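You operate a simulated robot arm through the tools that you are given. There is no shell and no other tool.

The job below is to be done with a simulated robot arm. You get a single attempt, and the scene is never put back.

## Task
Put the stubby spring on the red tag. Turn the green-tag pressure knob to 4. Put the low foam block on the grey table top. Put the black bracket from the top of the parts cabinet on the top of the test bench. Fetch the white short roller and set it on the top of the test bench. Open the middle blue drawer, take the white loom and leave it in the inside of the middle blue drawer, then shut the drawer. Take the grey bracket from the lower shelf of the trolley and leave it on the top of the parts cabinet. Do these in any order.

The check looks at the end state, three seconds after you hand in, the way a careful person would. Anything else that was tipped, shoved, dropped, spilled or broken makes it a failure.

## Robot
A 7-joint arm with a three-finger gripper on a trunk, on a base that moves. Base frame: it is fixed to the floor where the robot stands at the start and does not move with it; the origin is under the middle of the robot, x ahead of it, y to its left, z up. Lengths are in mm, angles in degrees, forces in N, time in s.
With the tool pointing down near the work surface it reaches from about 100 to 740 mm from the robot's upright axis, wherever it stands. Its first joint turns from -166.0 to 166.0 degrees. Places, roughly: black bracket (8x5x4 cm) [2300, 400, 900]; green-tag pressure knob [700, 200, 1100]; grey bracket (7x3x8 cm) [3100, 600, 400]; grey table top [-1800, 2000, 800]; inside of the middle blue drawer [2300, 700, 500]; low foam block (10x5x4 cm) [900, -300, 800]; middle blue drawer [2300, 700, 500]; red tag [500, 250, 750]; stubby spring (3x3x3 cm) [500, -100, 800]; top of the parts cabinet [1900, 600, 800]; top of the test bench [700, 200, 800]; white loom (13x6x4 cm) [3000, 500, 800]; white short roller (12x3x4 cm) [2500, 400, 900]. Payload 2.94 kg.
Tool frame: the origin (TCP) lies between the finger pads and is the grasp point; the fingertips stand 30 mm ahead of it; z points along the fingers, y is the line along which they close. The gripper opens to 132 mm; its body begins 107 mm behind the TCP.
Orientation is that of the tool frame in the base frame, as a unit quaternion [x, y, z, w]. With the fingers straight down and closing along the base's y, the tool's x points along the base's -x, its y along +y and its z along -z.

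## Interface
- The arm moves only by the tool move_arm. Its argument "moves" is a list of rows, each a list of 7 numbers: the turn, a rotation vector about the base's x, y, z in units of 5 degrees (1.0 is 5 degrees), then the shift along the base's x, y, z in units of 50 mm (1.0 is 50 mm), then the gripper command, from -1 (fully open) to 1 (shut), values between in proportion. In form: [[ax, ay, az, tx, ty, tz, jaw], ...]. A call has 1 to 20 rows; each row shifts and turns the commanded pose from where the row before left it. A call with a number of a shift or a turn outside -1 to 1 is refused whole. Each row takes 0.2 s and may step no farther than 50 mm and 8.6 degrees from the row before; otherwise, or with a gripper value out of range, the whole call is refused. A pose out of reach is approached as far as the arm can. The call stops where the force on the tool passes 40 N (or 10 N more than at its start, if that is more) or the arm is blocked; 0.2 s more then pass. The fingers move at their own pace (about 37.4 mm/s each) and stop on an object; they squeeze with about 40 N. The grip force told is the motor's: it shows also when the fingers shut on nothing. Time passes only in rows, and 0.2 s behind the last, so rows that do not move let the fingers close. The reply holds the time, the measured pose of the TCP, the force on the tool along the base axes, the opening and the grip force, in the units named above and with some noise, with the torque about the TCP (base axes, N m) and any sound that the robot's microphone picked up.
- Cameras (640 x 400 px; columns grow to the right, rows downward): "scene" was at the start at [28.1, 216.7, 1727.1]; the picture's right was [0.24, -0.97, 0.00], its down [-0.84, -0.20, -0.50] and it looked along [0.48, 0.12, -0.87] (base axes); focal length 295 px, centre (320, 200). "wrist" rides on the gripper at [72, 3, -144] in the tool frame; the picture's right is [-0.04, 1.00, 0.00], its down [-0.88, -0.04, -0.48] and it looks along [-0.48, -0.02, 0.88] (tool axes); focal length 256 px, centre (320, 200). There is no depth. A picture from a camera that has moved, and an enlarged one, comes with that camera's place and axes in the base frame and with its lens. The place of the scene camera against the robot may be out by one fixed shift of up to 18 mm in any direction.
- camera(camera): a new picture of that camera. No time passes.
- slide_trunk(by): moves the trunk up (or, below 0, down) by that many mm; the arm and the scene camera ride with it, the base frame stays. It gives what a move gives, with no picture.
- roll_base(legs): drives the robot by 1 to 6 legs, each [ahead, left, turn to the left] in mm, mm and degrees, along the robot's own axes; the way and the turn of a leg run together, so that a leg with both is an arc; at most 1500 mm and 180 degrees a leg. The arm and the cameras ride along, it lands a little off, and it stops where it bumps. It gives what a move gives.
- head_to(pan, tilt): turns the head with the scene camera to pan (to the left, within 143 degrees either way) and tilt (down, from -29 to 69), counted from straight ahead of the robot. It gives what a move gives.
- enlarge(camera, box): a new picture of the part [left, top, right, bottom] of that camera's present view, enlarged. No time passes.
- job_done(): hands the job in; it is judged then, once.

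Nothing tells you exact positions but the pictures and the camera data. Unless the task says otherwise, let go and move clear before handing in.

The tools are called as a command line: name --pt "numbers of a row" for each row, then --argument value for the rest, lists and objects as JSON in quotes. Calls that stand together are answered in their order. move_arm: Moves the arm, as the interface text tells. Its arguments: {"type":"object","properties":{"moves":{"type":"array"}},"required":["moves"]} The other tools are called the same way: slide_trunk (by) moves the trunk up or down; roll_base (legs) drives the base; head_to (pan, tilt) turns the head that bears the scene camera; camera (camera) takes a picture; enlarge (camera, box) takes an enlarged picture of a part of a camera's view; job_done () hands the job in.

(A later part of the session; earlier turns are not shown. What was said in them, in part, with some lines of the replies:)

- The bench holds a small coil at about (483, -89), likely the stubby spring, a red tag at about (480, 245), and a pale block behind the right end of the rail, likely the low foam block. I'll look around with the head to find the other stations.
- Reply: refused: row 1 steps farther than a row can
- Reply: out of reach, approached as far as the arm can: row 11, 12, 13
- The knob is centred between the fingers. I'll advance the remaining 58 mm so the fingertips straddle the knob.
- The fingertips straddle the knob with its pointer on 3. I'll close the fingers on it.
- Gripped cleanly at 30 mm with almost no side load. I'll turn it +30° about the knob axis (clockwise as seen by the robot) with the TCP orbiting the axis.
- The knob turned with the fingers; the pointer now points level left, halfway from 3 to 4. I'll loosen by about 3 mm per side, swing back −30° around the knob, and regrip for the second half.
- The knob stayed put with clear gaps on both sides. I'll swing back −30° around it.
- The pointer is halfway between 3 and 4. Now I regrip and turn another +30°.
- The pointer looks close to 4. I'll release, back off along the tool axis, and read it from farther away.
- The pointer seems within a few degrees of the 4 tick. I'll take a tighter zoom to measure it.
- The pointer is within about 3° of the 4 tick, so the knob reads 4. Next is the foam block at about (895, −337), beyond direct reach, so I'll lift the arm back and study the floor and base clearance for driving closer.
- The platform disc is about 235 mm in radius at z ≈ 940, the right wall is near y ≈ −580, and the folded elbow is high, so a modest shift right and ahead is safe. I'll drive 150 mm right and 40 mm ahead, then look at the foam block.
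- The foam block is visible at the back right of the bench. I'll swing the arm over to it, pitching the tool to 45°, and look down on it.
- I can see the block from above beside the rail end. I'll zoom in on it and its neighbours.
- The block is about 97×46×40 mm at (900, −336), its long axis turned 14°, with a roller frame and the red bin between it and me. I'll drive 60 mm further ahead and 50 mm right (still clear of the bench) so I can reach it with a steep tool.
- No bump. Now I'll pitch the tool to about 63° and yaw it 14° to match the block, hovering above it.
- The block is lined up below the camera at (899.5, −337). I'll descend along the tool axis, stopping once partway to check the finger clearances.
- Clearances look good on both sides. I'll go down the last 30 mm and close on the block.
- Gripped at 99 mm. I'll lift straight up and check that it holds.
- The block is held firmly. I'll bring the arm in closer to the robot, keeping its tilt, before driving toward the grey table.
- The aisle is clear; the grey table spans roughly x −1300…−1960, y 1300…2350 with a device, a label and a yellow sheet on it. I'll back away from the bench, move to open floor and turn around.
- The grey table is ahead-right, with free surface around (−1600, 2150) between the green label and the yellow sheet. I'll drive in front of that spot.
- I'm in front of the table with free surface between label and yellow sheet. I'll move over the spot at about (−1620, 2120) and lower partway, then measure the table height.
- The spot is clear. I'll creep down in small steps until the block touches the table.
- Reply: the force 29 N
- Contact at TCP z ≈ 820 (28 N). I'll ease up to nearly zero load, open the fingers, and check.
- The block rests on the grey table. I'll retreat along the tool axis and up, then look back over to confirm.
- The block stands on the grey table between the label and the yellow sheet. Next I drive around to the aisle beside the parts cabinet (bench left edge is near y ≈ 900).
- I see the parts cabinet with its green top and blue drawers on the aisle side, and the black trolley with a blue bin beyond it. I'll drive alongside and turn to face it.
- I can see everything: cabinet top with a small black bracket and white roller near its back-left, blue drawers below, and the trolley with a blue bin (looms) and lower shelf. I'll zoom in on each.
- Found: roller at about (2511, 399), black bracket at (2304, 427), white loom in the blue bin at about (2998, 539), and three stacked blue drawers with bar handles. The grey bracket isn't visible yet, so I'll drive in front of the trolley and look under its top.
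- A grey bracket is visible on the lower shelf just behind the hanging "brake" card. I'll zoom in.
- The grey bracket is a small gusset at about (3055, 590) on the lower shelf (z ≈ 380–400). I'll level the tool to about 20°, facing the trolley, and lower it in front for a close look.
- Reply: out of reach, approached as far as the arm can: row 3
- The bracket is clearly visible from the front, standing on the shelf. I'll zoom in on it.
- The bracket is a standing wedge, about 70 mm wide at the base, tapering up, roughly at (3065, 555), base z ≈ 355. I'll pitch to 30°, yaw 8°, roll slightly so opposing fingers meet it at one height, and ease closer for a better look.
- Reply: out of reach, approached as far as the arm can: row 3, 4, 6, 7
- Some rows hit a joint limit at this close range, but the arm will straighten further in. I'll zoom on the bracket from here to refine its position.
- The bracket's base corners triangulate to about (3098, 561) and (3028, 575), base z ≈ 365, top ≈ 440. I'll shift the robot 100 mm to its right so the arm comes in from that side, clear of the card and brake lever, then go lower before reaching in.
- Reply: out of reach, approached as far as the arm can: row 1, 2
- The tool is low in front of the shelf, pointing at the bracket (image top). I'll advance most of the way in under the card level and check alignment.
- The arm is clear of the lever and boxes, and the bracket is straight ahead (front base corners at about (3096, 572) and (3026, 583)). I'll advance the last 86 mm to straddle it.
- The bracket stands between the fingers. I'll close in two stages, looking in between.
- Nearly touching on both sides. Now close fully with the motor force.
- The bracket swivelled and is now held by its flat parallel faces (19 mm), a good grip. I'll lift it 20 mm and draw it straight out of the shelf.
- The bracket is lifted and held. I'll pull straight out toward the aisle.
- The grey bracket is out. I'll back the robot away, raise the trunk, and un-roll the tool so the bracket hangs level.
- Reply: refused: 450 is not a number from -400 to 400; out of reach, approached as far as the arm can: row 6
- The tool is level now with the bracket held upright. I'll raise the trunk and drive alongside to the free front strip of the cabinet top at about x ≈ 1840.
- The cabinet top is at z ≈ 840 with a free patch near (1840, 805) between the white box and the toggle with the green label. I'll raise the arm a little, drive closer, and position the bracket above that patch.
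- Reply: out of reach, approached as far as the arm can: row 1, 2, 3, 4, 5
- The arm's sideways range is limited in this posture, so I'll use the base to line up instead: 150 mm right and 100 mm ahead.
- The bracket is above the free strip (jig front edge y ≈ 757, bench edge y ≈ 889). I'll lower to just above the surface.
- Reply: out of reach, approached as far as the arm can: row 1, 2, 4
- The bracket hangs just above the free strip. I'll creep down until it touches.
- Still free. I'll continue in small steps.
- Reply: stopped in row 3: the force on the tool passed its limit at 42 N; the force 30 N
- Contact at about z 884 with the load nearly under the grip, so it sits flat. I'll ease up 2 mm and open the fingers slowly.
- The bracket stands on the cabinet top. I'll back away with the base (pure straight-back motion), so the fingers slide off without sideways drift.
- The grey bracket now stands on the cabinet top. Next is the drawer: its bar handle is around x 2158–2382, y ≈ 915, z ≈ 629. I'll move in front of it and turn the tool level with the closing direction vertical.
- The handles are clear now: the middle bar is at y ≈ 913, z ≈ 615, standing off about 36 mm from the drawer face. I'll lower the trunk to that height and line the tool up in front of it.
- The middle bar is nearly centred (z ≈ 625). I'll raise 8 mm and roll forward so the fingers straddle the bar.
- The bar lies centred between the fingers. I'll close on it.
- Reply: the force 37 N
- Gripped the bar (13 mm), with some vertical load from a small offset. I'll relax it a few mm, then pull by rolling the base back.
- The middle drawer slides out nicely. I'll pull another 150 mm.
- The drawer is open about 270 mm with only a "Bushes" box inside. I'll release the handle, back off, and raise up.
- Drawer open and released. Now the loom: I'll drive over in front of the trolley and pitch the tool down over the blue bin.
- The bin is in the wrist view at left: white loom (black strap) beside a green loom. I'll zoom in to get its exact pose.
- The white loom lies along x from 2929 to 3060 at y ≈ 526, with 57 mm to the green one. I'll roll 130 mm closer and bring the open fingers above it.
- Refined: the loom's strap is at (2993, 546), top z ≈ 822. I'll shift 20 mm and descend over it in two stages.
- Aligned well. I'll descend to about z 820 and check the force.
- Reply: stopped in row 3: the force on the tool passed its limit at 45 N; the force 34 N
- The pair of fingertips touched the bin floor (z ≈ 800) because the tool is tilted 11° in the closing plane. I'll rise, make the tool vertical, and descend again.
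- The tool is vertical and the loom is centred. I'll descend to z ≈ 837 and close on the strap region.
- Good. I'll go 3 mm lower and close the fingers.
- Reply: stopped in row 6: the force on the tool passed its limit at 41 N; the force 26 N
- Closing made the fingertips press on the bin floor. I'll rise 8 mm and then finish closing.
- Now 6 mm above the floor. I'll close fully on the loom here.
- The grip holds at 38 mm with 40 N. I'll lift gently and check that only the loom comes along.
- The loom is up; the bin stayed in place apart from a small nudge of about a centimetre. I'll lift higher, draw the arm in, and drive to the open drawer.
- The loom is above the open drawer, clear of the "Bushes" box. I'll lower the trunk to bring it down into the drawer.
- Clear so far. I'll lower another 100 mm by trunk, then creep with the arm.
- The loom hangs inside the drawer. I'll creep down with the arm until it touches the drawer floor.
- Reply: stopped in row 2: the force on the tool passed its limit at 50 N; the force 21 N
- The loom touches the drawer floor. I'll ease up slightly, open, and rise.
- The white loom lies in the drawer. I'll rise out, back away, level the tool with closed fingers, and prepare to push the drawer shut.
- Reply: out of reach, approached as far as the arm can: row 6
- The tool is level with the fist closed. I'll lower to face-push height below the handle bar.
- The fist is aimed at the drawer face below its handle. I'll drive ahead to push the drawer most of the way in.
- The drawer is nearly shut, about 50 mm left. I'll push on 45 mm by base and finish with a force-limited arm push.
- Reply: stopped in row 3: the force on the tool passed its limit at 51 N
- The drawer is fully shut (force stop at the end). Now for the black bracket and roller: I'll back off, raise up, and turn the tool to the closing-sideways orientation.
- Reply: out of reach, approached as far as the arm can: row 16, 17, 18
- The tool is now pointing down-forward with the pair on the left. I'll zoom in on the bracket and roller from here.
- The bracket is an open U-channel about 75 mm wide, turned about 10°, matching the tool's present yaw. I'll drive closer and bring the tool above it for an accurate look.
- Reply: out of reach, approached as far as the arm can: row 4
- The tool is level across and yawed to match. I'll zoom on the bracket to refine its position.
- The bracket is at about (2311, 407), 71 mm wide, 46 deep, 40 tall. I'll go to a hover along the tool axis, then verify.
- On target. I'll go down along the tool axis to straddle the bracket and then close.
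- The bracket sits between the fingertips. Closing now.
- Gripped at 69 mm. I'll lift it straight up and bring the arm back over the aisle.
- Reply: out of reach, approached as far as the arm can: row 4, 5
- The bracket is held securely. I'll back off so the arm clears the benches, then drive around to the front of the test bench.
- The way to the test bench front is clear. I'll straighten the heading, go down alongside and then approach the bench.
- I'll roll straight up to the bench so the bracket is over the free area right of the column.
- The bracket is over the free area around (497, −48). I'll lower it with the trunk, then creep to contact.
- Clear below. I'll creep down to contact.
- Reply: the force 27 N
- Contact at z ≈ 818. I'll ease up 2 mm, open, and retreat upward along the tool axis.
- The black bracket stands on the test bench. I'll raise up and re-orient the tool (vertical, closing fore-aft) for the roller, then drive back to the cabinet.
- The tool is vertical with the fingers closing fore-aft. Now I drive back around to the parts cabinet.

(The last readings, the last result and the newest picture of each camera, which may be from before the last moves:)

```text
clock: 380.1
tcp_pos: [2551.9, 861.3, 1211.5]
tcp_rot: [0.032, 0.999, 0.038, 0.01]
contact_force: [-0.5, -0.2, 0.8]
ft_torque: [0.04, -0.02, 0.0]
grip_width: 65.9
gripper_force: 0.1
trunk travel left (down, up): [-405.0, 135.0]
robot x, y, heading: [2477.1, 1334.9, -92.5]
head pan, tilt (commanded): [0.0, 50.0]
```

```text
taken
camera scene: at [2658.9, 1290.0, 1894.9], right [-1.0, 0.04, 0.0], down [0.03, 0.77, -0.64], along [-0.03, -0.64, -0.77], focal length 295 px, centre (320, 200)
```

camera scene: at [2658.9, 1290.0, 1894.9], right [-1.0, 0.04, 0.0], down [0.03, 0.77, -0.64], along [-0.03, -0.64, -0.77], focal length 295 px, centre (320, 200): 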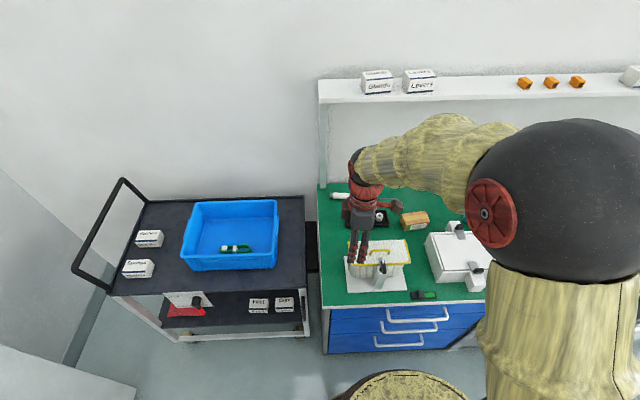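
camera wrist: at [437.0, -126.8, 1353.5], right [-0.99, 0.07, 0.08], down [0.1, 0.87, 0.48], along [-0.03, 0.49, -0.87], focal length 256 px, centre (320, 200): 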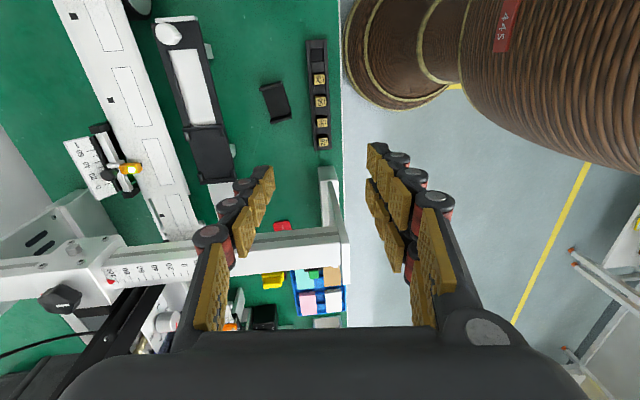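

I'm back at the cabinet with the roller at its back-left corner. I'll straighten the heading, move in, tilt the tool about 18° and hover for a look.

roll_base --legs '[[0, 75, 2.5], [125, 0, 0]]'

move_arm --pt "0 0 -0.72 0 -0.4 0 0" --pt "0 0 -0.72 0 -0.4 0 0" --pt "-0.9 0 0 -0.3 -0.7 -0.3 0" --pt "-0.9 0 0 -0.3 -0.7 -0.3 0" --pt "-0.9 0 0 -0.3 -0.7 -0.3 0" --pt "-0.9 0 0 -0.3 -0.7 -0.3 0" --pt "-0.9 0 0 -0.3 -0.7 -0.3 0" --pt "0 0 0 0 0 0 0"

camera --camera "wrist"

camera --camera "scene"

```text
clock: 381.9
tcp_pos: [2648.0, 737.1, 1210.2]
tcp_rot: [0.009, 0.999, 0.039, 0.008]
contact_force: [-0.3, -1.1, -0.5]
ft_torque: [0.05, 0.01, 0.01]
grip_width: 65.6
gripper_force: 0.0
trunk travel left (down, up): [-405.0, 135.0]
robot x, y, heading: [2553.7, 1209.2, -89.8]
head pan, tilt (commanded): [0.0, 50.0]
```

```text
clock: 383.8
tcp_pos: [2575.3, 524.6, 1134.9]
tcp_rot: [0.068, 0.985, -0.158, 0.023]
contact_force: [-0.8, 0.1, 0.4]
ft_torque: [0.0, 0.02, 0.03]
grip_width: 65.9
gripper_force: 0.2
trunk travel left (down, up): [-405.0, 135.0]
robot x, y, heading: [2553.6, 1205.1, -89.8]
head pan, tilt (commanded): [0.0, 50.0]
```

```text
taken
camera wrist: at [2500.3, 581.6, 1266.2], right [0.18, 0.93, -0.3], down [0.85, 0.0, 0.52], along [0.49, -0.36, -0.8], focal length 256 px, centre (320, 200)
```

wrist: 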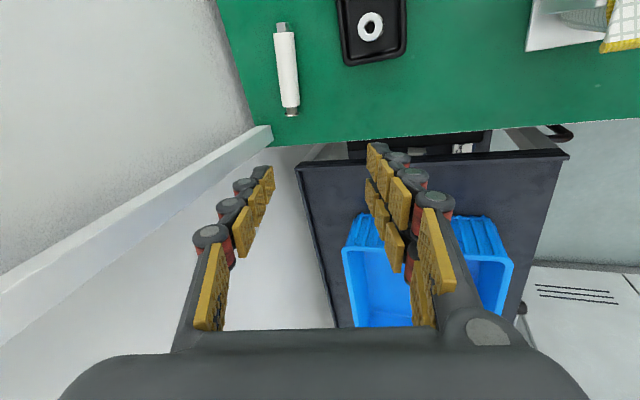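

```text
taken
camera scene: at [2736.8, 1172.4, 1894.9], right [-1.0, 0.0, 0.0], down [0.0, 0.77, -0.64], along [0.0, -0.64, -0.77], focal length 295 px, centre (320, 200)
```

scene: 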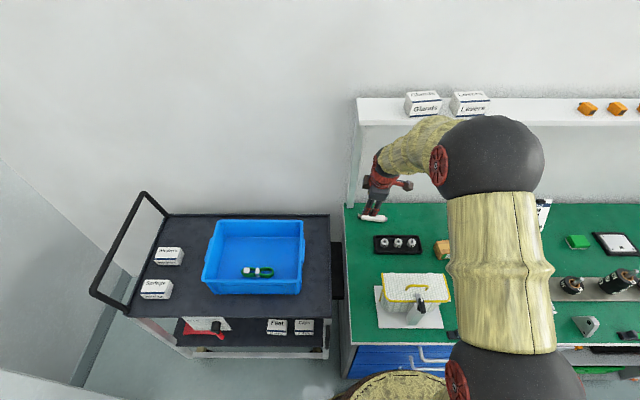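

The roller lies at (2520, 387) with its axis turned slightly; I need a steeper tool to grip it well, so I'll roll 35 mm closer and straighten the tilt to about 10°.

roll_base --legs '[[35, 0, -0.2]]'

move_arm --pt "0.8 0 0 -0.3 -0.5 -0.6 0" --pt "0.8 0 0 -0.3 -0.5 -0.6 0" --pt "0 0 0 -0.3 -0.5 -0.6 0" --pt "0 0 0 -0.2 -0.4 -0.6 0" --pt "0 0 0 0 0 -0.6 0" --pt "0 0 0 0 0 0 0"

camera --camera "wrist"

camera --camera "scene"

```text
clock: 384.6
tcp_pos: [2572.3, 487.6, 1133.4]
tcp_rot: [0.07, 0.985, -0.156, 0.023]
contact_force: [0.4, -0.7, -1.6]
ft_torque: [0.07, 0.0, 0.02]
grip_width: 65.9
gripper_force: 0.0
trunk travel left (down, up): [-405.0, 135.0]
robot x, y, heading: [2554.1, 1174.5, -89.9]
head pan, tilt (commanded): [0.0, 50.0]
```

```text
clock: 386.0
tcp_pos: [2517.7, 393.8, 983.6]
tcp_rot: [0.072, 0.993, -0.089, 0.019]
contact_force: [-0.2, -0.1, 0.0]
ft_torque: [-0.02, 0.02, 0.01]
grip_width: 66.2
gripper_force: 0.1
trunk travel left (down, up): [-405.0, 135.0]
robot x, y, heading: [2552.6, 1172.2, -90.3]
head pan, tilt (commanded): [0.0, 50.0]
```

```text
taken
camera wrist: at [2442.5, 432.0, 1120.8], right [0.19, 0.97, -0.17], down [0.85, -0.07, 0.52], along [0.49, -0.24, -0.84], focal length 256 px, centre (320, 200)
```

wrist: 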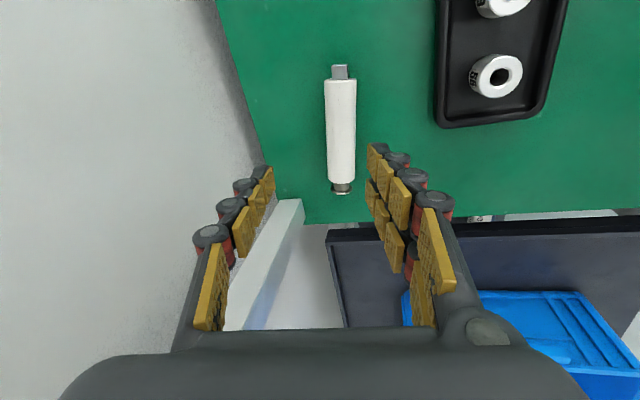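

```text
taken
camera scene: at [2736.4, 1136.2, 1894.9], right [-1.0, 0.0, 0.0], down [0.0, 0.77, -0.64], along [0.0, -0.64, -0.77], focal length 295 px, centre (320, 200)
```

scene: 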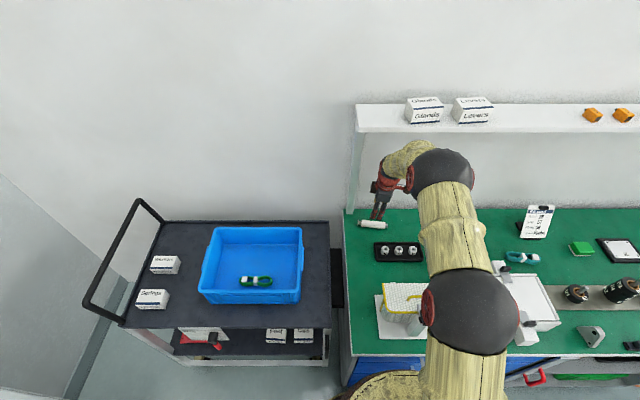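

Good reach with no bump, and the roller is centred under the tool. I'll descend over it.

move_arm --pt "0 0 0 0.02 0.03 -0.7 0" --pt "0 0 0 0 0 -0.7 0" --pt "0 0 0 0 0 -0.4 0" --pt "0 0 0 0 0 -0.2 0" --pt "0 0 0 0 0 0 0"

camera --camera "wrist"

```text
clock: 387.2
tcp_pos: [2517.8, 395.2, 885.7]
tcp_rot: [0.071, 0.993, -0.088, 0.018]
contact_force: [1.0, -0.4, 0.1]
ft_torque: [0.05, 0.02, 0.0]
grip_width: 66.1
gripper_force: 0.1
trunk travel left (down, up): [-405.0, 135.0]
robot x, y, heading: [2555.3, 1172.6, -90.1]
head pan, tilt (commanded): [0.0, 50.0]
```

```text
taken
camera wrist: at [2442.8, 434.0, 1023.5], right [0.19, 0.97, -0.17], down [0.85, -0.07, 0.52], along [0.49, -0.24, -0.84], focal length 256 px, centre (320, 200)
```

wrist: 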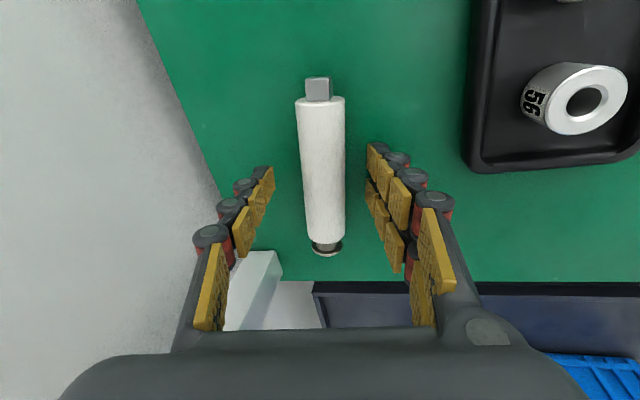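

Centred. I'll lower 4 mm more and close on the roller.

move_arm --pt "0 0 0 0 0 -0.08 0" --pt "0 0 0 0 0 0 0.3" --pt "0 0 0 0 0 0 1" --pt "0 0 0 0 0 0 1" --pt "0 0 0 0 0 0 1" --pt "0 0 0 0 0 0 1"

camera --camera "wrist"

```text
clock: 388.1
tcp_pos: [2519.3, 400.6, 885.9]
tcp_rot: [0.072, 0.994, -0.086, 0.019]
contact_force: [2.7, 29.2, 31.4]
ft_torque: [1.95, 0.42, -0.57]
grip_width: 49.7
gripper_force: 15.7
trunk travel left (down, up): [-405.0, 135.0]
robot x, y, heading: [2552.5, 1172.1, -90.1]
head pan, tilt (commanded): [0.0, 50.0]
stopped in row 4: the force on the tool passed its limit at 43 N (the readings are from after the stop); the commanded pose is now the measured one
```

```text
taken
camera wrist: at [2443.8, 439.2, 1023.1], right [0.19, 0.97, -0.17], down [0.85, -0.08, 0.52], along [0.49, -0.24, -0.84], focal length 256 px, centre (320, 200)
```

wrist: 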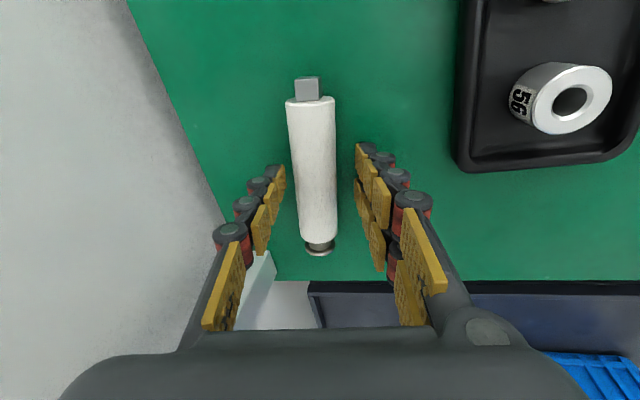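

The near fingertips touched the surface first because of the remaining tilt. I'll open, rise a little, make the tool vertical, and retry.

move_arm --pt "0 0 0 0 0 0.3 0" --pt "0 0 0 0 -0.08 0.3 0" --pt "1 0 0 0 -0.03 0 0" --pt "1 0 0 0 -0.03 0 0" --pt "0 0 0 0 0 0 0"

camera --camera "wrist"

```text
clock: 389.3
tcp_pos: [2517.7, 391.2, 912.6]
tcp_rot: [0.074, 0.997, 0.0, 0.013]
contact_force: [0.4, 0.2, -0.5]
ft_torque: [0.0, 0.02, -0.05]
grip_width: 66.1
gripper_force: 0.0
trunk travel left (down, up): [-405.0, 135.0]
robot x, y, heading: [2555.3, 1170.2, -90.0]
head pan, tilt (commanded): [0.0, 50.0]
```

```text
taken
camera wrist: at [2443.2, 403.7, 1055.5], right [0.19, 0.98, 0.0], down [0.85, -0.16, 0.5], along [0.49, -0.09, -0.87], focal length 256 px, centre (320, 200)
```

wrist: 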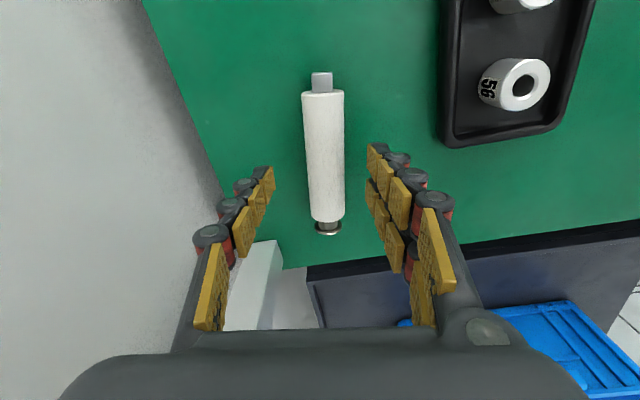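

Vertical now, roller centred. I'll descend to z ≈ 881 and close.

move_arm --pt "0 0 0 0 0.05 -0.4 0" --pt "0 0 0 0 0 -0.22 0" --pt "0 0 0 0 0 0 0" --pt "0 0 0 0 0 0 0.3" --pt "0 0 0 0 0 0 1" --pt "0 0 0 0 0 0 1" --pt "0 0 0 0 0 0 1" --pt "0 0 0 0 0 0 1"

camera --camera "wrist"

```text
clock: 391.1
tcp_pos: [2517.6, 391.7, 882.2]
tcp_rot: [0.074, 0.997, 0.0, 0.012]
contact_force: [-0.1, 0.1, 1.7]
ft_torque: [0.0, 0.04, 0.06]
grip_width: 28.8
gripper_force: 37.6
trunk travel left (down, up): [-405.0, 135.0]
robot x, y, heading: [2554.2, 1172.9, -90.3]
head pan, tilt (commanded): [0.0, 50.0]
```

```text
taken
camera wrist: at [2443.2, 405.7, 1024.3], right [0.19, 0.98, 0.0], down [0.85, -0.16, 0.5], along [0.49, -0.09, -0.87], focal length 256 px, centre (320, 200)
```

wrist: 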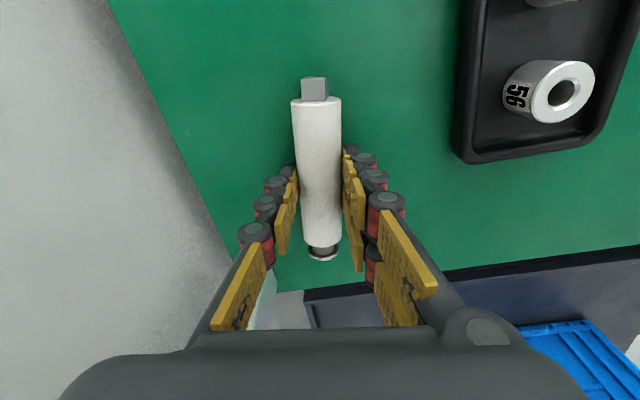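

Gripped at 29 mm. I'll lift it and draw back.

move_arm --pt "0 0 0 0 0 0.3 1" --pt "0 0 0 0 0 0.6 1" --pt "0 0 0 0 0 0.9 1" --pt "0 0 0 0 0.1 0.9 1" --pt "0 0 0 0 0.2 0.9 1" --pt "0 0 0 0 0.3 0.9 1" --pt "0 0 0 0 0.5 0.8 1" --pt "0 0 0 0 0.8 0.3 1" --pt "0 0 0 0 0.9 0 1" --pt "0 0 0 0 0.9 0 1" --pt "0 0 0 0 0 0 1"

camera --camera "wrist"

camera --camera "scene"

```text
clock: 392.8
tcp_pos: [2522.8, 524.6, 1095.3]
tcp_rot: [0.076, 0.996, 0.053, 0.012]
contact_force: [-1.6, 4.3, -2.4]
ft_torque: [-0.35, -0.04, -0.05]
grip_width: 28.4
gripper_force: 40.1
trunk travel left (down, up): [-405.0, 135.0]
robot x, y, heading: [2554.8, 1173.5, -90.2]
head pan, tilt (commanded): [0.0, 50.0]
stopped in row 8: the force on the tool passed its limit at 87 N (the readings are from after the stop); the commanded pose is now the measured one
```

```text
taken
camera wrist: at [2445.9, 523.6, 1237.2], right [0.19, 0.98, 0.11], down [0.85, -0.22, 0.48], along [0.49, 0.0, -0.87], focal length 256 px, centre (320, 200)
```

wrist: 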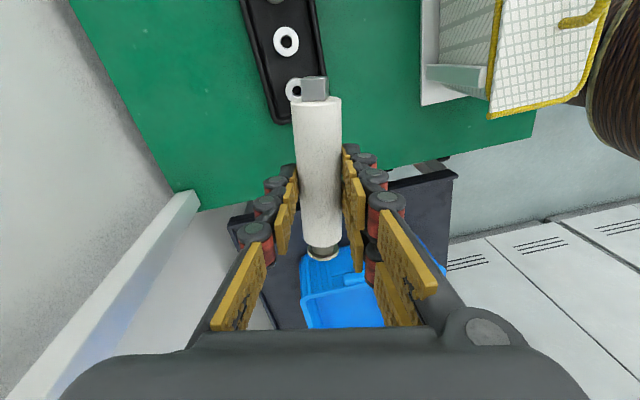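

```text
taken
camera scene: at [2738.1, 1143.1, 1897.3], right [-1.0, 0.0, 0.0], down [0.0, 0.76, -0.65], along [0.0, -0.65, -0.76], focal length 295 px, centre (320, 200)
```

scene: 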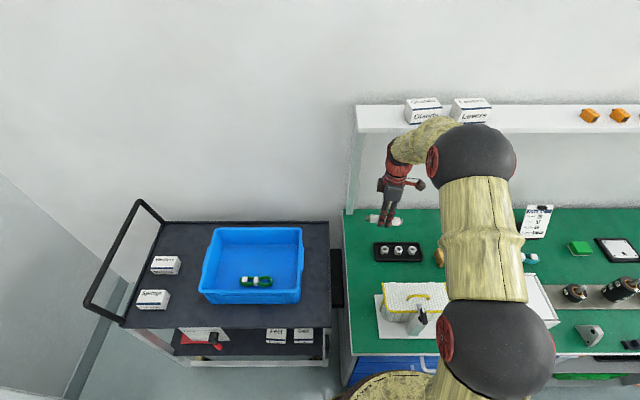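

The lift was blocked: the forearm seems to have come up against the wall shelf's front edge. The roller is still held; I'll go down a little, then pull straight back toward the aisle before rising.

enlarge --camera "scene" --box '[340, 80, 560, 230]'

move_arm --pt "0 0 0 0 0 -0.3 1" --pt "0 0 0 0 0 -0.4 1" --pt "0 0 0 0 0 0 1"

enlarge --camera "scene" --box '[340, 80, 560, 230]'

```text
2.67 times, centred on (450, 155) of scene
camera zoom: at [2738.1, 1143.1, 1897.3], right [-1.0, 0.0, 0.0], down [0.0, 0.76, -0.65], along [0.0, -0.65, -0.76], focal length 787 px, centre (-27, 320)
```

zoom: 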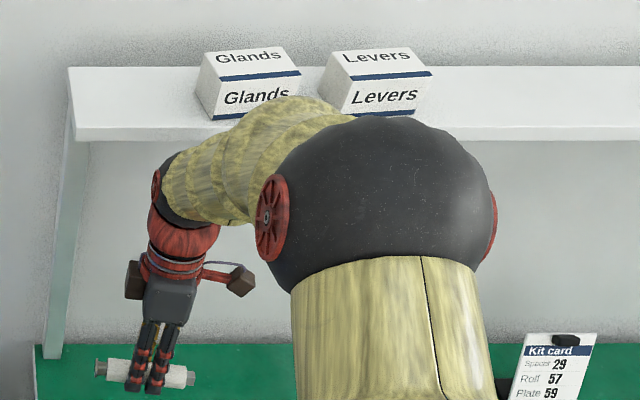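

```text
clock: 393.6
tcp_pos: [2523.0, 505.8, 1047.7]
tcp_rot: [0.075, 0.995, 0.06, 0.012]
contact_force: [-0.6, 0.3, -2.4]
ft_torque: [-0.04, -0.02, 0.01]
grip_width: 28.4
gripper_force: 39.9
trunk travel left (down, up): [-405.0, 135.0]
robot x, y, heading: [2555.6, 1173.5, -90.1]
head pan, tilt (commanded): [0.0, 50.0]
```

```text
2.67 times, centred on (450, 155) of scene
camera zoom: at [2736.8, 1134.5, 1894.8], right [-1.0, 0.0, 0.0], down [0.0, 0.77, -0.64], along [0.0, -0.64, -0.77], focal length 787 px, centre (-27, 320)
```

zoom: 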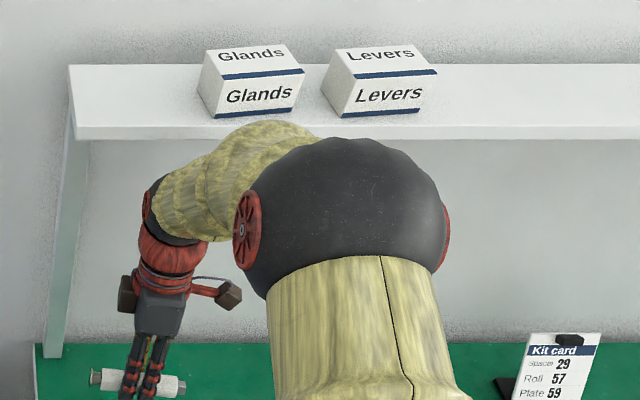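

The shelf boxes are unmoved and the load is gone. I'll draw back toward the aisle at this height, then rise.

move_arm --pt "0 0 0 0 0.6 -0.1 1" --pt "0 0 0 0 0.8 0 1" --pt "0 0 0 0 0.9 0 1" --pt "0 0 0 0 0.9 0.1 1" --pt "0 0 0 0 0.9 0.2 1" --pt "0 0 0 0 0 0 1"

camera --camera "scene"

camera --camera "wrist"

```text
clock: 395.0
tcp_pos: [2521.8, 711.4, 1058.6]
tcp_rot: [0.075, 0.995, 0.06, 0.011]
contact_force: [0.0, -0.3, -2.5]
ft_torque: [0.03, -0.01, 0.0]
grip_width: 28.5
gripper_force: 40.0
trunk travel left (down, up): [-405.0, 135.0]
robot x, y, heading: [2555.5, 1172.4, -89.9]
head pan, tilt (commanded): [0.0, 50.0]
```

```text
taken
camera scene: at [2736.8, 1135.5, 1894.8], right [-1.0, 0.0, 0.0], down [0.0, 0.77, -0.64], along [0.0, -0.64, -0.77], focal length 295 px, centre (320, 200)
```

scene: 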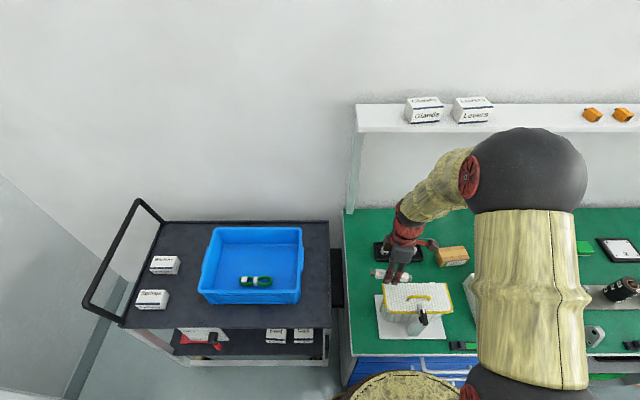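

```text
taken
camera wrist: at [2446.7, 709.0, 1200.7], right [0.19, 0.97, 0.12], down [0.85, -0.22, 0.48], along [0.5, 0.01, -0.87], focal length 256 px, centre (320, 200)
```

wrist: 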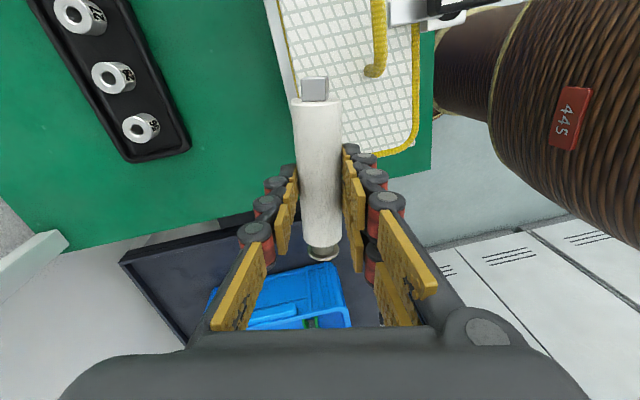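

The roller is over the basket area now; I'll raise it, make the tool vertical again, back into the aisle and drive around to the test bench.

move_arm --pt "-0.68 0 0 0 0 0.8 1" --pt "-0.68 0 0 0 0 0.8 1" --pt "0 0 0 0 0 0.8 1" --pt "0 0 0 0 0 0 1"

roll_base --legs '[[-330, 0, 0], [0, -1500, 0], [0, -1470, 0], [0, 0, 90]]'

head_to --pan -20 --tilt 45

camera --camera "scene"

```text
clock: 396.0
tcp_pos: [2521.1, 711.6, 1177.5]
tcp_rot: [0.073, 0.997, 0.001, 0.016]
contact_force: [-0.1, -0.2, -1.1]
ft_torque: [0.02, 0.01, 0.01]
grip_width: 28.5
gripper_force: 39.7
trunk travel left (down, up): [-405.0, 135.0]
robot x, y, heading: [2553.6, 1174.4, -90.1]
head pan, tilt (commanded): [0.0, 50.0]
```

```text
clock: 415.9
tcp_pos: [60.3, 1481.5, 1178.6]
tcp_rot: [-0.672, 0.741, 0.012, 0.011]
contact_force: [0.1, 0.7, -1.5]
ft_torque: [0.03, -0.03, -0.01]
grip_width: 28.3
gripper_force: 39.9
trunk travel left (down, up): [-405.0, 135.0]
robot x, y, heading: [-396.7, 1491.3, 3.0]
head pan, tilt (commanded): [0.0, 50.0]
```

```text
clock: 416.8
tcp_pos: [60.9, 1480.1, 1178.0]
tcp_rot: [-0.673, 0.74, 0.012, 0.012]
contact_force: [-0.2, 0.5, -0.7]
ft_torque: [-0.04, 0.01, -0.01]
grip_width: 28.2
gripper_force: 40.0
trunk travel left (down, up): [-405.0, 135.0]
robot x, y, heading: [-397.9, 1489.2, 2.8]
head pan, tilt (commanded): [-20.0, 45.0]
```

```text
taken
camera scene: at [-368.6, 1665.1, 1901.8], right [-0.29, -0.96, 0.0], down [-0.68, 0.21, -0.71], along [0.68, -0.21, -0.71], focal length 295 px, centre (320, 200)
```

scene: 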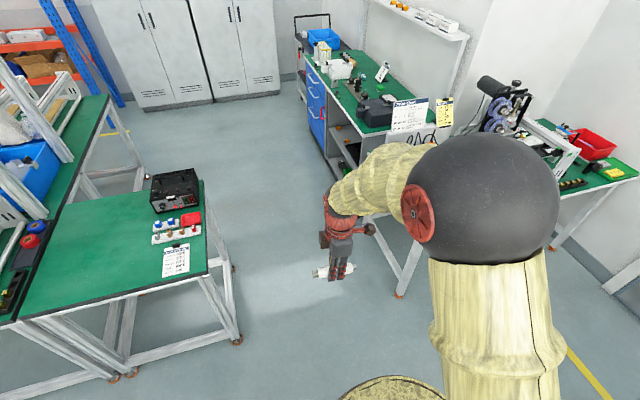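

The way is clear. I'll turn the tool 90° so the roller will lie front-to-back on the bench, then drive down in front of it.

move_arm --pt "0 0 -1 0 0 0 1" --pt "0 0 -1 0 0 0 1" --pt "0 0 -1 0 0 0 1" --pt "0 0 -1 0 0 0 1" --pt "0 0 -1 0 0 0 1" --pt "0 0 -1 0 0 0 1" --pt "0 0 -1 0 0 0 1" --pt "0 0 -1 0 0 0 1" --pt "0 0 -1 0 0 0 1" --pt "0 0 -1 0 0 0 1" --pt "0 0 -1 0 0 0 1" --pt "0 0 -1 0 0 0 1" --pt "0 0 -1 0 0 0 1" --pt "0 0 -1 0 0 0 1" --pt "0 0 -1 0 0 0 1" --pt "0 0 -1 0 0 0 1" --pt "0 0 -1 0 0 0 1" --pt "0 0 0 0 0 0 1"

roll_base --legs '[[0, 0, -2.8], [0, -1500, 0], [0, -105, 0]]'

camera --camera "scene"

camera --camera "wrist"

```text
clock: 420.6
tcp_pos: [62.2, 1480.6, 1178.4]
tcp_rot: [0.005, 1.0, 0.0, 0.016]
contact_force: [-0.1, 0.4, -1.7]
ft_torque: [0.01, 0.0, -0.04]
grip_width: 28.0
gripper_force: 40.3
trunk travel left (down, up): [-405.0, 135.0]
robot x, y, heading: [-401.6, 1492.0, 2.5]
head pan, tilt (commanded): [-20.0, 45.0]
```

```text
clock: 429.1
tcp_pos: [59.7, -142.3, 1177.8]
tcp_rot: [0.028, 0.999, 0.001, 0.016]
contact_force: [0.1, -1.4, -1.8]
ft_torque: [0.09, -0.02, 0.03]
grip_width: 28.4
gripper_force: 39.3
trunk travel left (down, up): [-405.0, 135.0]
robot x, y, heading: [-404.2, -107.1, -0.2]
head pan, tilt (commanded): [-20.0, 45.0]
```

```text
taken
camera scene: at [-361.7, 61.3, 1902.0], right [-0.34, -0.94, 0.0], down [-0.66, 0.24, -0.71], along [0.66, -0.24, -0.71], focal length 295 px, centre (320, 200)
```

scene: 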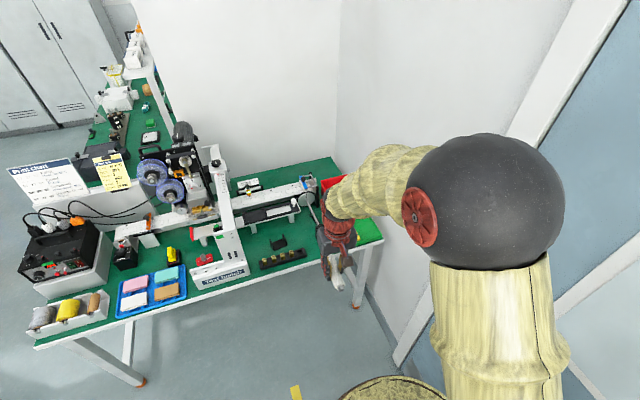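

```text
taken
camera wrist: at [-17.0, -135.6, 1320.1], right [0.1, 0.99, 0.0], down [0.86, -0.09, 0.5], along [0.5, -0.05, -0.86], focal length 256 px, centre (320, 200)
```

wrist: 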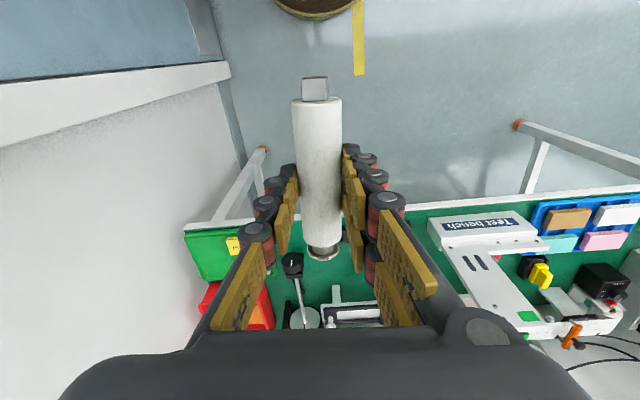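

I'll roll ahead so the roller is above the free area beside the bracket.

roll_base --legs '[[435, 0, 0.2]]'

camera --camera "wrist"

camera --camera "scene"

```text
clock: 431.8
tcp_pos: [489.8, -139.0, 1177.9]
tcp_rot: [0.027, 0.999, 0.001, 0.017]
contact_force: [0.5, 0.2, -1.6]
ft_torque: [0.02, 0.01, -0.01]
grip_width: 28.5
gripper_force: 39.9
trunk travel left (down, up): [-405.0, 135.0]
robot x, y, heading: [29.3, -109.2, 0.1]
head pan, tilt (commanded): [-20.0, 45.0]
```

```text
taken
camera wrist: at [412.7, -133.0, 1319.8], right [0.1, 0.99, 0.0], down [0.86, -0.09, 0.5], along [0.5, -0.05, -0.86], focal length 256 px, centre (320, 200)
```

wrist: 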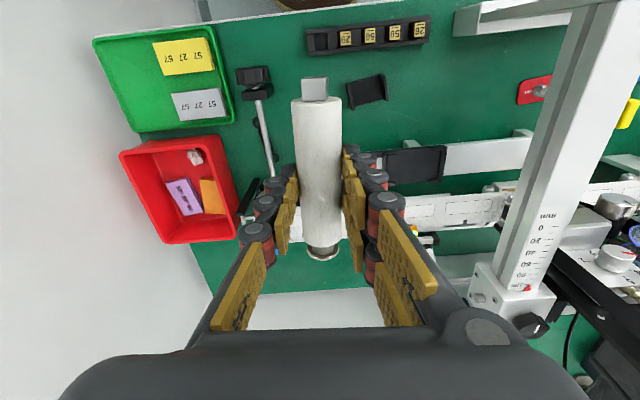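

```text
taken
camera scene: at [68.3, 64.5, 1901.7], right [-0.34, -0.94, 0.0], down [-0.67, 0.24, -0.71], along [0.66, -0.24, -0.71], focal length 295 px, centre (320, 200)
```

scene: 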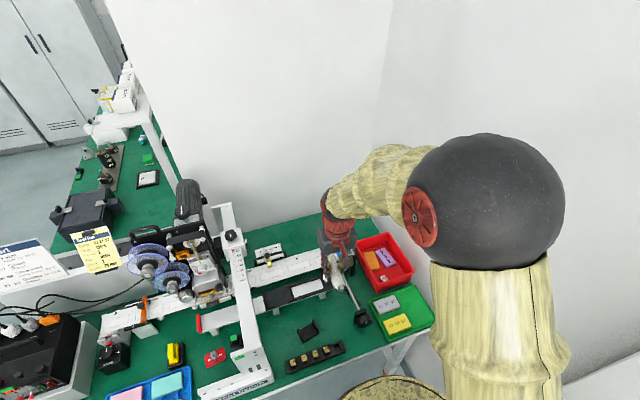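

The spot is clear: bracket at y ≈ −48, lever beyond y ≈ −230. I'll shift to (505, −150) and lower the roller.

move_arm --pt "0 0 0 0.3 -0.24 0 1" --pt "0 0 0 0 0 0 1"

slide_trunk --by -320

camera --camera "wrist"

camera --camera "scene"

```text
clock: 432.4
tcp_pos: [502.4, -151.1, 1178.5]
tcp_rot: [0.028, 0.999, 0.0, 0.017]
contact_force: [-0.1, 0.1, -0.8]
ft_torque: [0.01, 0.01, 0.01]
grip_width: 28.5
gripper_force: 40.0
trunk travel left (down, up): [-405.0, 135.0]
robot x, y, heading: [29.7, -106.5, 0.1]
head pan, tilt (commanded): [-20.0, 45.0]
```

```text
clock: 435.5
tcp_pos: [502.5, -152.6, 858.1]
tcp_rot: [0.028, 0.999, 0.0, 0.016]
contact_force: [0.4, 0.2, -1.9]
ft_torque: [-0.02, 0.0, 0.0]
grip_width: 28.5
gripper_force: 40.2
trunk travel left (down, up): [-85.0, 455.0]
robot x, y, heading: [28.1, -111.8, 0.3]
head pan, tilt (commanded): [-20.0, 45.0]
```

```text
taken
camera wrist: at [426.1, -145.2, 999.7], right [0.1, 0.99, 0.0], down [0.86, -0.09, 0.5], along [0.5, -0.05, -0.86], focal length 256 px, centre (320, 200)
```

wrist: 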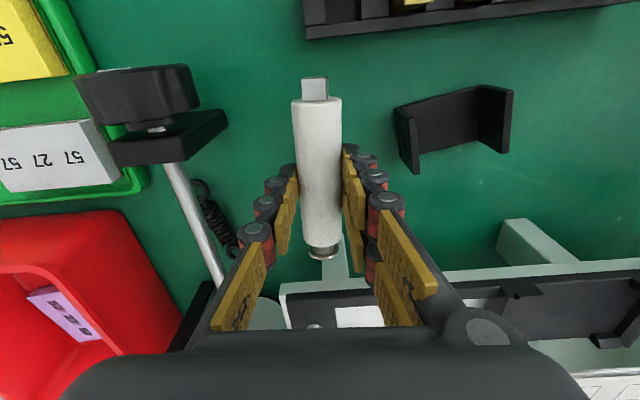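

```text
taken
camera scene: at [67.0, 64.5, 1581.9], right [-0.34, -0.94, 0.0], down [-0.66, 0.24, -0.71], along [0.66, -0.24, -0.71], focal length 295 px, centre (320, 200)
```

scene: 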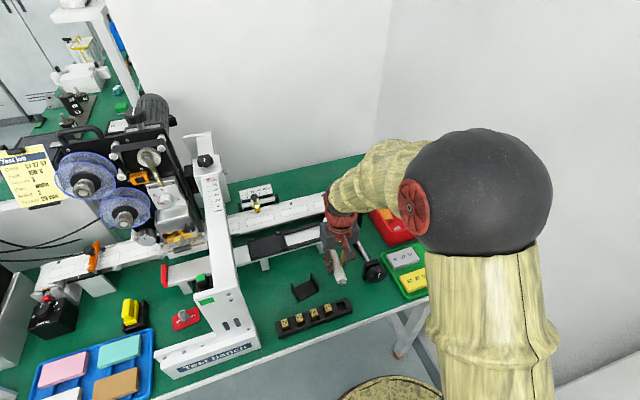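

Good clearance all around. I'll creep down to contact.

move_arm --pt "0 0 0 0 0 -0.4 1" --pt "0 0 0 0 0 -0.2 1" --pt "0 0 0 0 0 -0.1 1" --pt "0 0 0 0 0 0 1"

```text
clock: 436.5
tcp_pos: [503.8, -152.8, 822.7]
tcp_rot: [0.028, 0.999, 0.001, 0.016]
contact_force: [-0.8, -0.5, -2.9]
ft_torque: [0.01, -0.01, 0.01]
grip_width: 28.2
gripper_force: 39.6
trunk travel left (down, up): [-85.0, 455.0]
robot x, y, heading: [28.4, -110.2, -0.2]
head pan, tilt (commanded): [-20.0, 45.0]
```

move_arm --pt "0 0 0 0 0 -0.06 1" --pt "0 0 0 0 0 -0.06 1" --pt "0 0 0 0 0 0 1"

```text
clock: 437.3
tcp_pos: [503.1, -153.4, 817.4]
tcp_rot: [0.028, 0.999, 0.0, 0.016]
contact_force: [-0.3, -0.2, -2.6]
ft_torque: [0.0, -0.01, -0.03]
grip_width: 28.4
gripper_force: 40.0
trunk travel left (down, up): [-85.0, 455.0]
robot x, y, heading: [25.5, -108.5, 0.0]
head pan, tilt (commanded): [-20.0, 45.0]
```

move_arm --pt "0 0 0 0 0 -0.05 1" --pt "0 0 0 0 0 -0.05 1" --pt "0 0 0 0 0 0 1"

```text
clock: 438.1
tcp_pos: [501.9, -151.6, 812.8]
tcp_rot: [0.029, 0.999, 0.001, 0.017]
contact_force: [-0.2, 1.2, 6.4]
ft_torque: [0.05, 0.44, -0.05]
grip_width: 28.5
gripper_force: 39.7
trunk travel left (down, up): [-85.0, 455.0]
robot x, y, heading: [24.2, -109.4, 0.1]
head pan, tilt (commanded): [-20.0, 45.0]
```

The roller's near end touches. I'll lower 2 mm more and release gently with a small opening.

move_arm --pt "0 0 0 0 0 -0.03 1" --pt "0 0 0 0 0 0 1" --pt "0 0 0 0 0 0 0.5" --pt "0 0 0 0 0 0 0.38" --pt "0 0 0 0 0 0 0.36" --pt "0 0 0 0 0 0 0.36"

camera --camera "wrist"

```text
clock: 439.5
tcp_pos: [503.2, -151.5, 810.1]
tcp_rot: [0.028, 0.999, 0.0, 0.016]
contact_force: [-0.3, 0.4, -0.9]
ft_torque: [0.04, -0.01, 0.04]
grip_width: 42.1
gripper_force: 0.0
trunk travel left (down, up): [-85.0, 455.0]
robot x, y, heading: [25.6, -105.8, 0.3]
head pan, tilt (commanded): [-20.0, 45.0]
```

```text
taken
camera wrist: at [426.0, -145.0, 952.0], right [0.1, 0.99, 0.0], down [0.86, -0.09, 0.5], along [0.5, -0.05, -0.86], focal length 256 px, centre (320, 200)
```

wrist: 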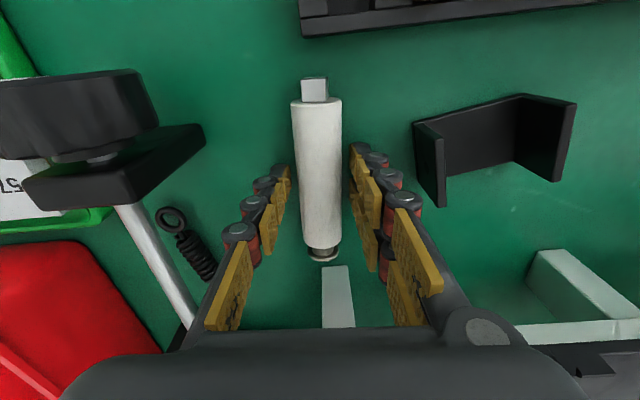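

The roller lies on the bench. I'll rise straight up with the trunk and inspect the bench.

slide_trunk --by 330

camera --camera "wrist"

head_to --pan 0 --tilt 45

camera --camera "scene"

enlarge --camera "scene" --box '[170, 160, 370, 310]'

```text
clock: 442.8
tcp_pos: [503.6, -151.6, 1140.3]
tcp_rot: [0.028, 0.999, 0.0, 0.016]
contact_force: [-0.2, 0.3, 0.5]
ft_torque: [-0.02, -0.01, 0.0]
grip_width: 42.1
gripper_force: 0.1
trunk travel left (down, up): [-415.0, 125.0]
robot x, y, heading: [25.2, -108.4, 0.4]
head pan, tilt (commanded): [-20.0, 45.0]
```

```text
taken
camera wrist: at [426.1, -145.0, 1282.0], right [0.1, 0.99, 0.0], down [0.86, -0.09, 0.5], along [0.5, -0.05, -0.86], focal length 256 px, centre (320, 200)
```

wrist: 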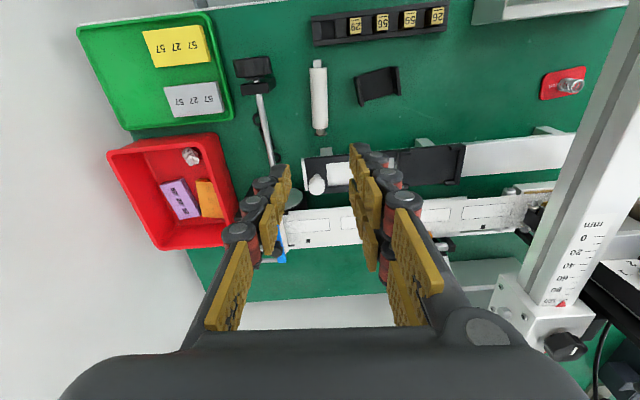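

```text
clock: 443.6
tcp_pos: [503.7, -152.9, 1140.0]
tcp_rot: [0.028, 0.999, 0.0, 0.016]
contact_force: [-0.3, -0.2, 0.8]
ft_torque: [0.03, 0.01, 0.03]
grip_width: 42.3
gripper_force: 0.1
trunk travel left (down, up): [-415.0, 125.0]
robot x, y, heading: [28.3, -106.1, 0.1]
head pan, tilt (commanded): [0.0, 45.0]
```

```text
taken
camera scene: at [71.9, 92.2, 1911.8], right [0.0, -1.0, 0.0], down [-0.71, 0.0, -0.71], along [0.71, 0.0, -0.71], focal length 295 px, centre (320, 200)
```

scene: 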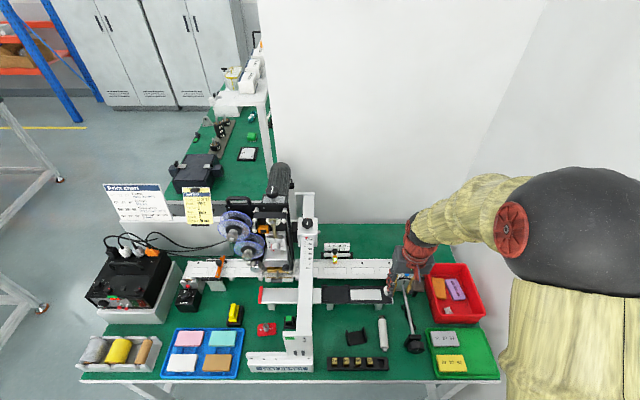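

```text
2.67 times, centred on (270, 235) of scene
camera zoom: at [71.9, 92.2, 1911.8], right [0.0, -1.0, 0.0], down [-0.71, 0.0, -0.71], along [0.71, 0.0, -0.71], focal length 787 px, centre (453, 107)
```

zoom: 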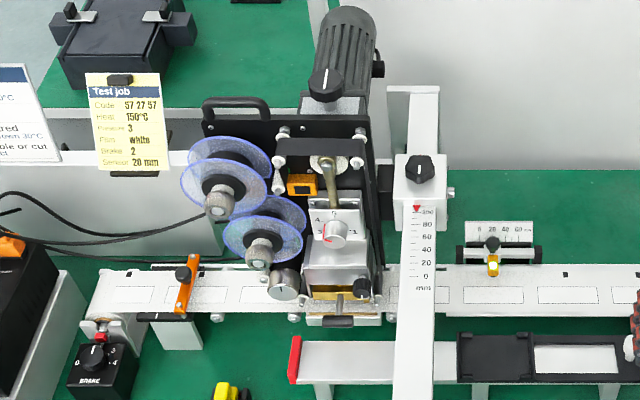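

Both items rest on the bench. I'll zoom in on the spring on the tag and on the pressure knob to verify.

enlarge --camera "wrist" --box '[520, 50, 620, 120]'

enlarge --camera "scene" --box '[260, 220, 320, 265]'

enlarge --camera "scene" --box '[220, 300, 320, 375]'

enlarge --camera "scene" --box '[320, 300, 440, 380]'

```text
5.71 times, centred on (570, 85) of wrist
camera zoom: at [426.1, -145.0, 1282.1], right [0.1, 0.99, 0.0], down [0.86, -0.09, 0.5], along [0.5, -0.05, -0.86], focal length 1463 px, centre (-1109, 857)
```

zoom: 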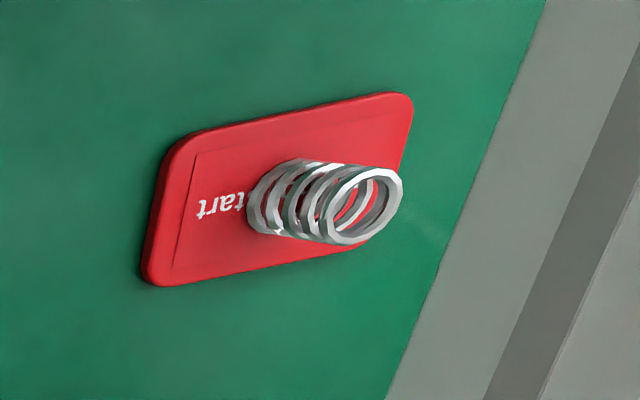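

```text
8.89 times, centred on (290, 242) of scene
camera zoom: at [71.9, 92.2, 1911.8], right [0.0, -1.0, 0.0], down [-0.71, 0.0, -0.71], along [0.71, 0.0, -0.71], focal length 2624 px, centre (587, -178)
```

zoom: 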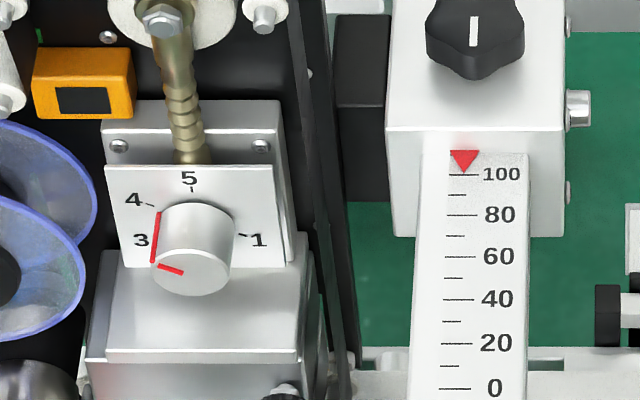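

```text
5.33 times, centred on (270, 338) of scene
camera zoom: at [71.9, 92.2, 1911.8], right [0.0, -1.0, 0.0], down [-0.71, 0.0, -0.71], along [0.71, 0.0, -0.71], focal length 1574 px, centre (587, -533)
```

zoom: 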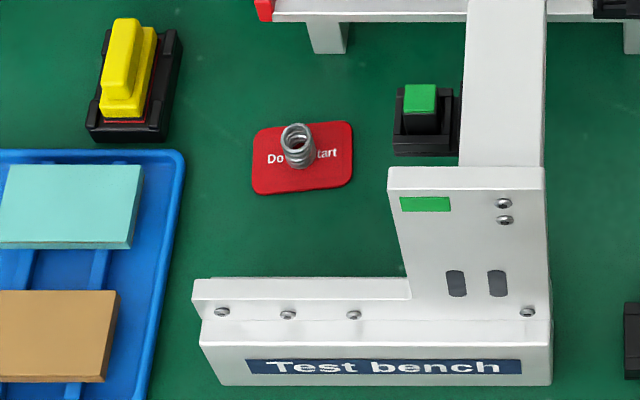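

```text
5.00 times, centred on (380, 340) of scene
camera zoom: at [71.9, 92.2, 1911.8], right [0.0, -1.0, 0.0], down [-0.71, 0.0, -0.71], along [0.71, 0.0, -0.71], focal length 1476 px, centre (20, -500)
```

zoom: 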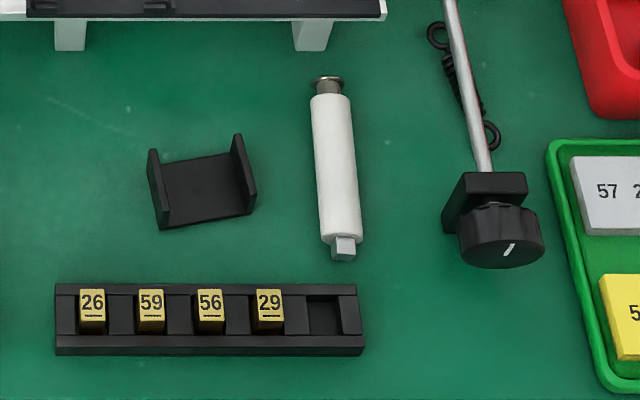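

The spring stands on the tag, the bracket and roller rest on the bench, and the knob pointer is at 4. I'll back the robot clear of the bench and take a last look.

roll_base --legs '[[-350, 0, 0]]'

camera --camera "scene"

enlarge --camera "scene" --box '[200, 60, 300, 130]'

```text
clock: 445.9
tcp_pos: [146.6, -150.5, 1141.6]
tcp_rot: [0.025, 1.0, 0.0, 0.016]
contact_force: [0.3, 0.3, 0.5]
ft_torque: [0.0, -0.03, 0.0]
grip_width: 42.2
gripper_force: 0.1
trunk travel left (down, up): [-415.0, 125.0]
robot x, y, heading: [-330.4, -106.3, 0.3]
head pan, tilt (commanded): [0.0, 45.0]
```

```text
taken
camera scene: at [-285.8, 91.3, 1911.8], right [0.01, -1.0, 0.0], down [-0.71, 0.0, -0.71], along [0.71, 0.0, -0.71], focal length 295 px, centre (320, 200)
```

scene: 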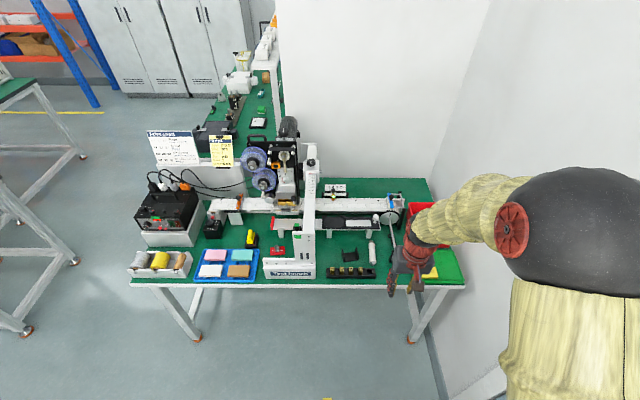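

```text
5.71 times, centred on (250, 95) of scene
camera zoom: at [-285.8, 91.3, 1911.8], right [0.01, -1.0, 0.0], down [-0.71, 0.0, -0.71], along [0.71, 0.0, -0.71], focal length 1687 px, centre (720, 800)
```

zoom: 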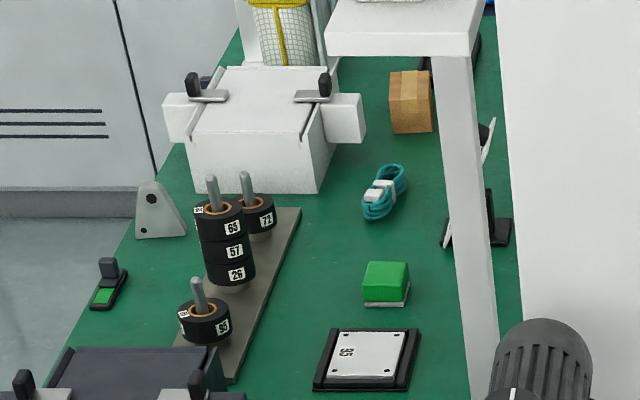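

Everything looks in place: spring on the tag, knob at 4, foam block on the grey table, grey bracket upright on the cabinet, loom shut in the drawer, black bracket and roller on the test bench. The robot is clear, so I hand the job in.

job_done

```text
The job is handed in.
```

I did all seven tasks and handed the job in; no result has come back yet.

| Task | End state |
|---|---|
| Stubby spring | Standing on the red tag |
| Green-tag pressure knob | Turned from 3 to 4; the pointer sits about 3° short of the 4 mark |
| Low foam block | On the grey table top, between the "Ready" label and the yellow sheet |
| Black bracket | On the test bench top, just behind the number tray |
| White short roller | On the test bench top, beside the black bracket |
| White loom | In the middle blue drawer, drawer shut |
| Grey bracket | Standing on top of the parts cabinet, near the front edge |

No tag is fixed to the knob itself. I took the 1–5 scale knob on the printer head as the right one because it matches the position you gave. The only green tag I saw on that machine is the sticker on its front column.

Two things were disturbed along the way:
- **Blue bin:** picking up the loom shifted the bin on the trolley by about 1 cm toward the wall. I left it there.
- **Wall shelf:** lifting the roller, the forearm pressed against the shelf above the parts cabinet and stopped. The boxes on it did not move in the pictures taken before and after.
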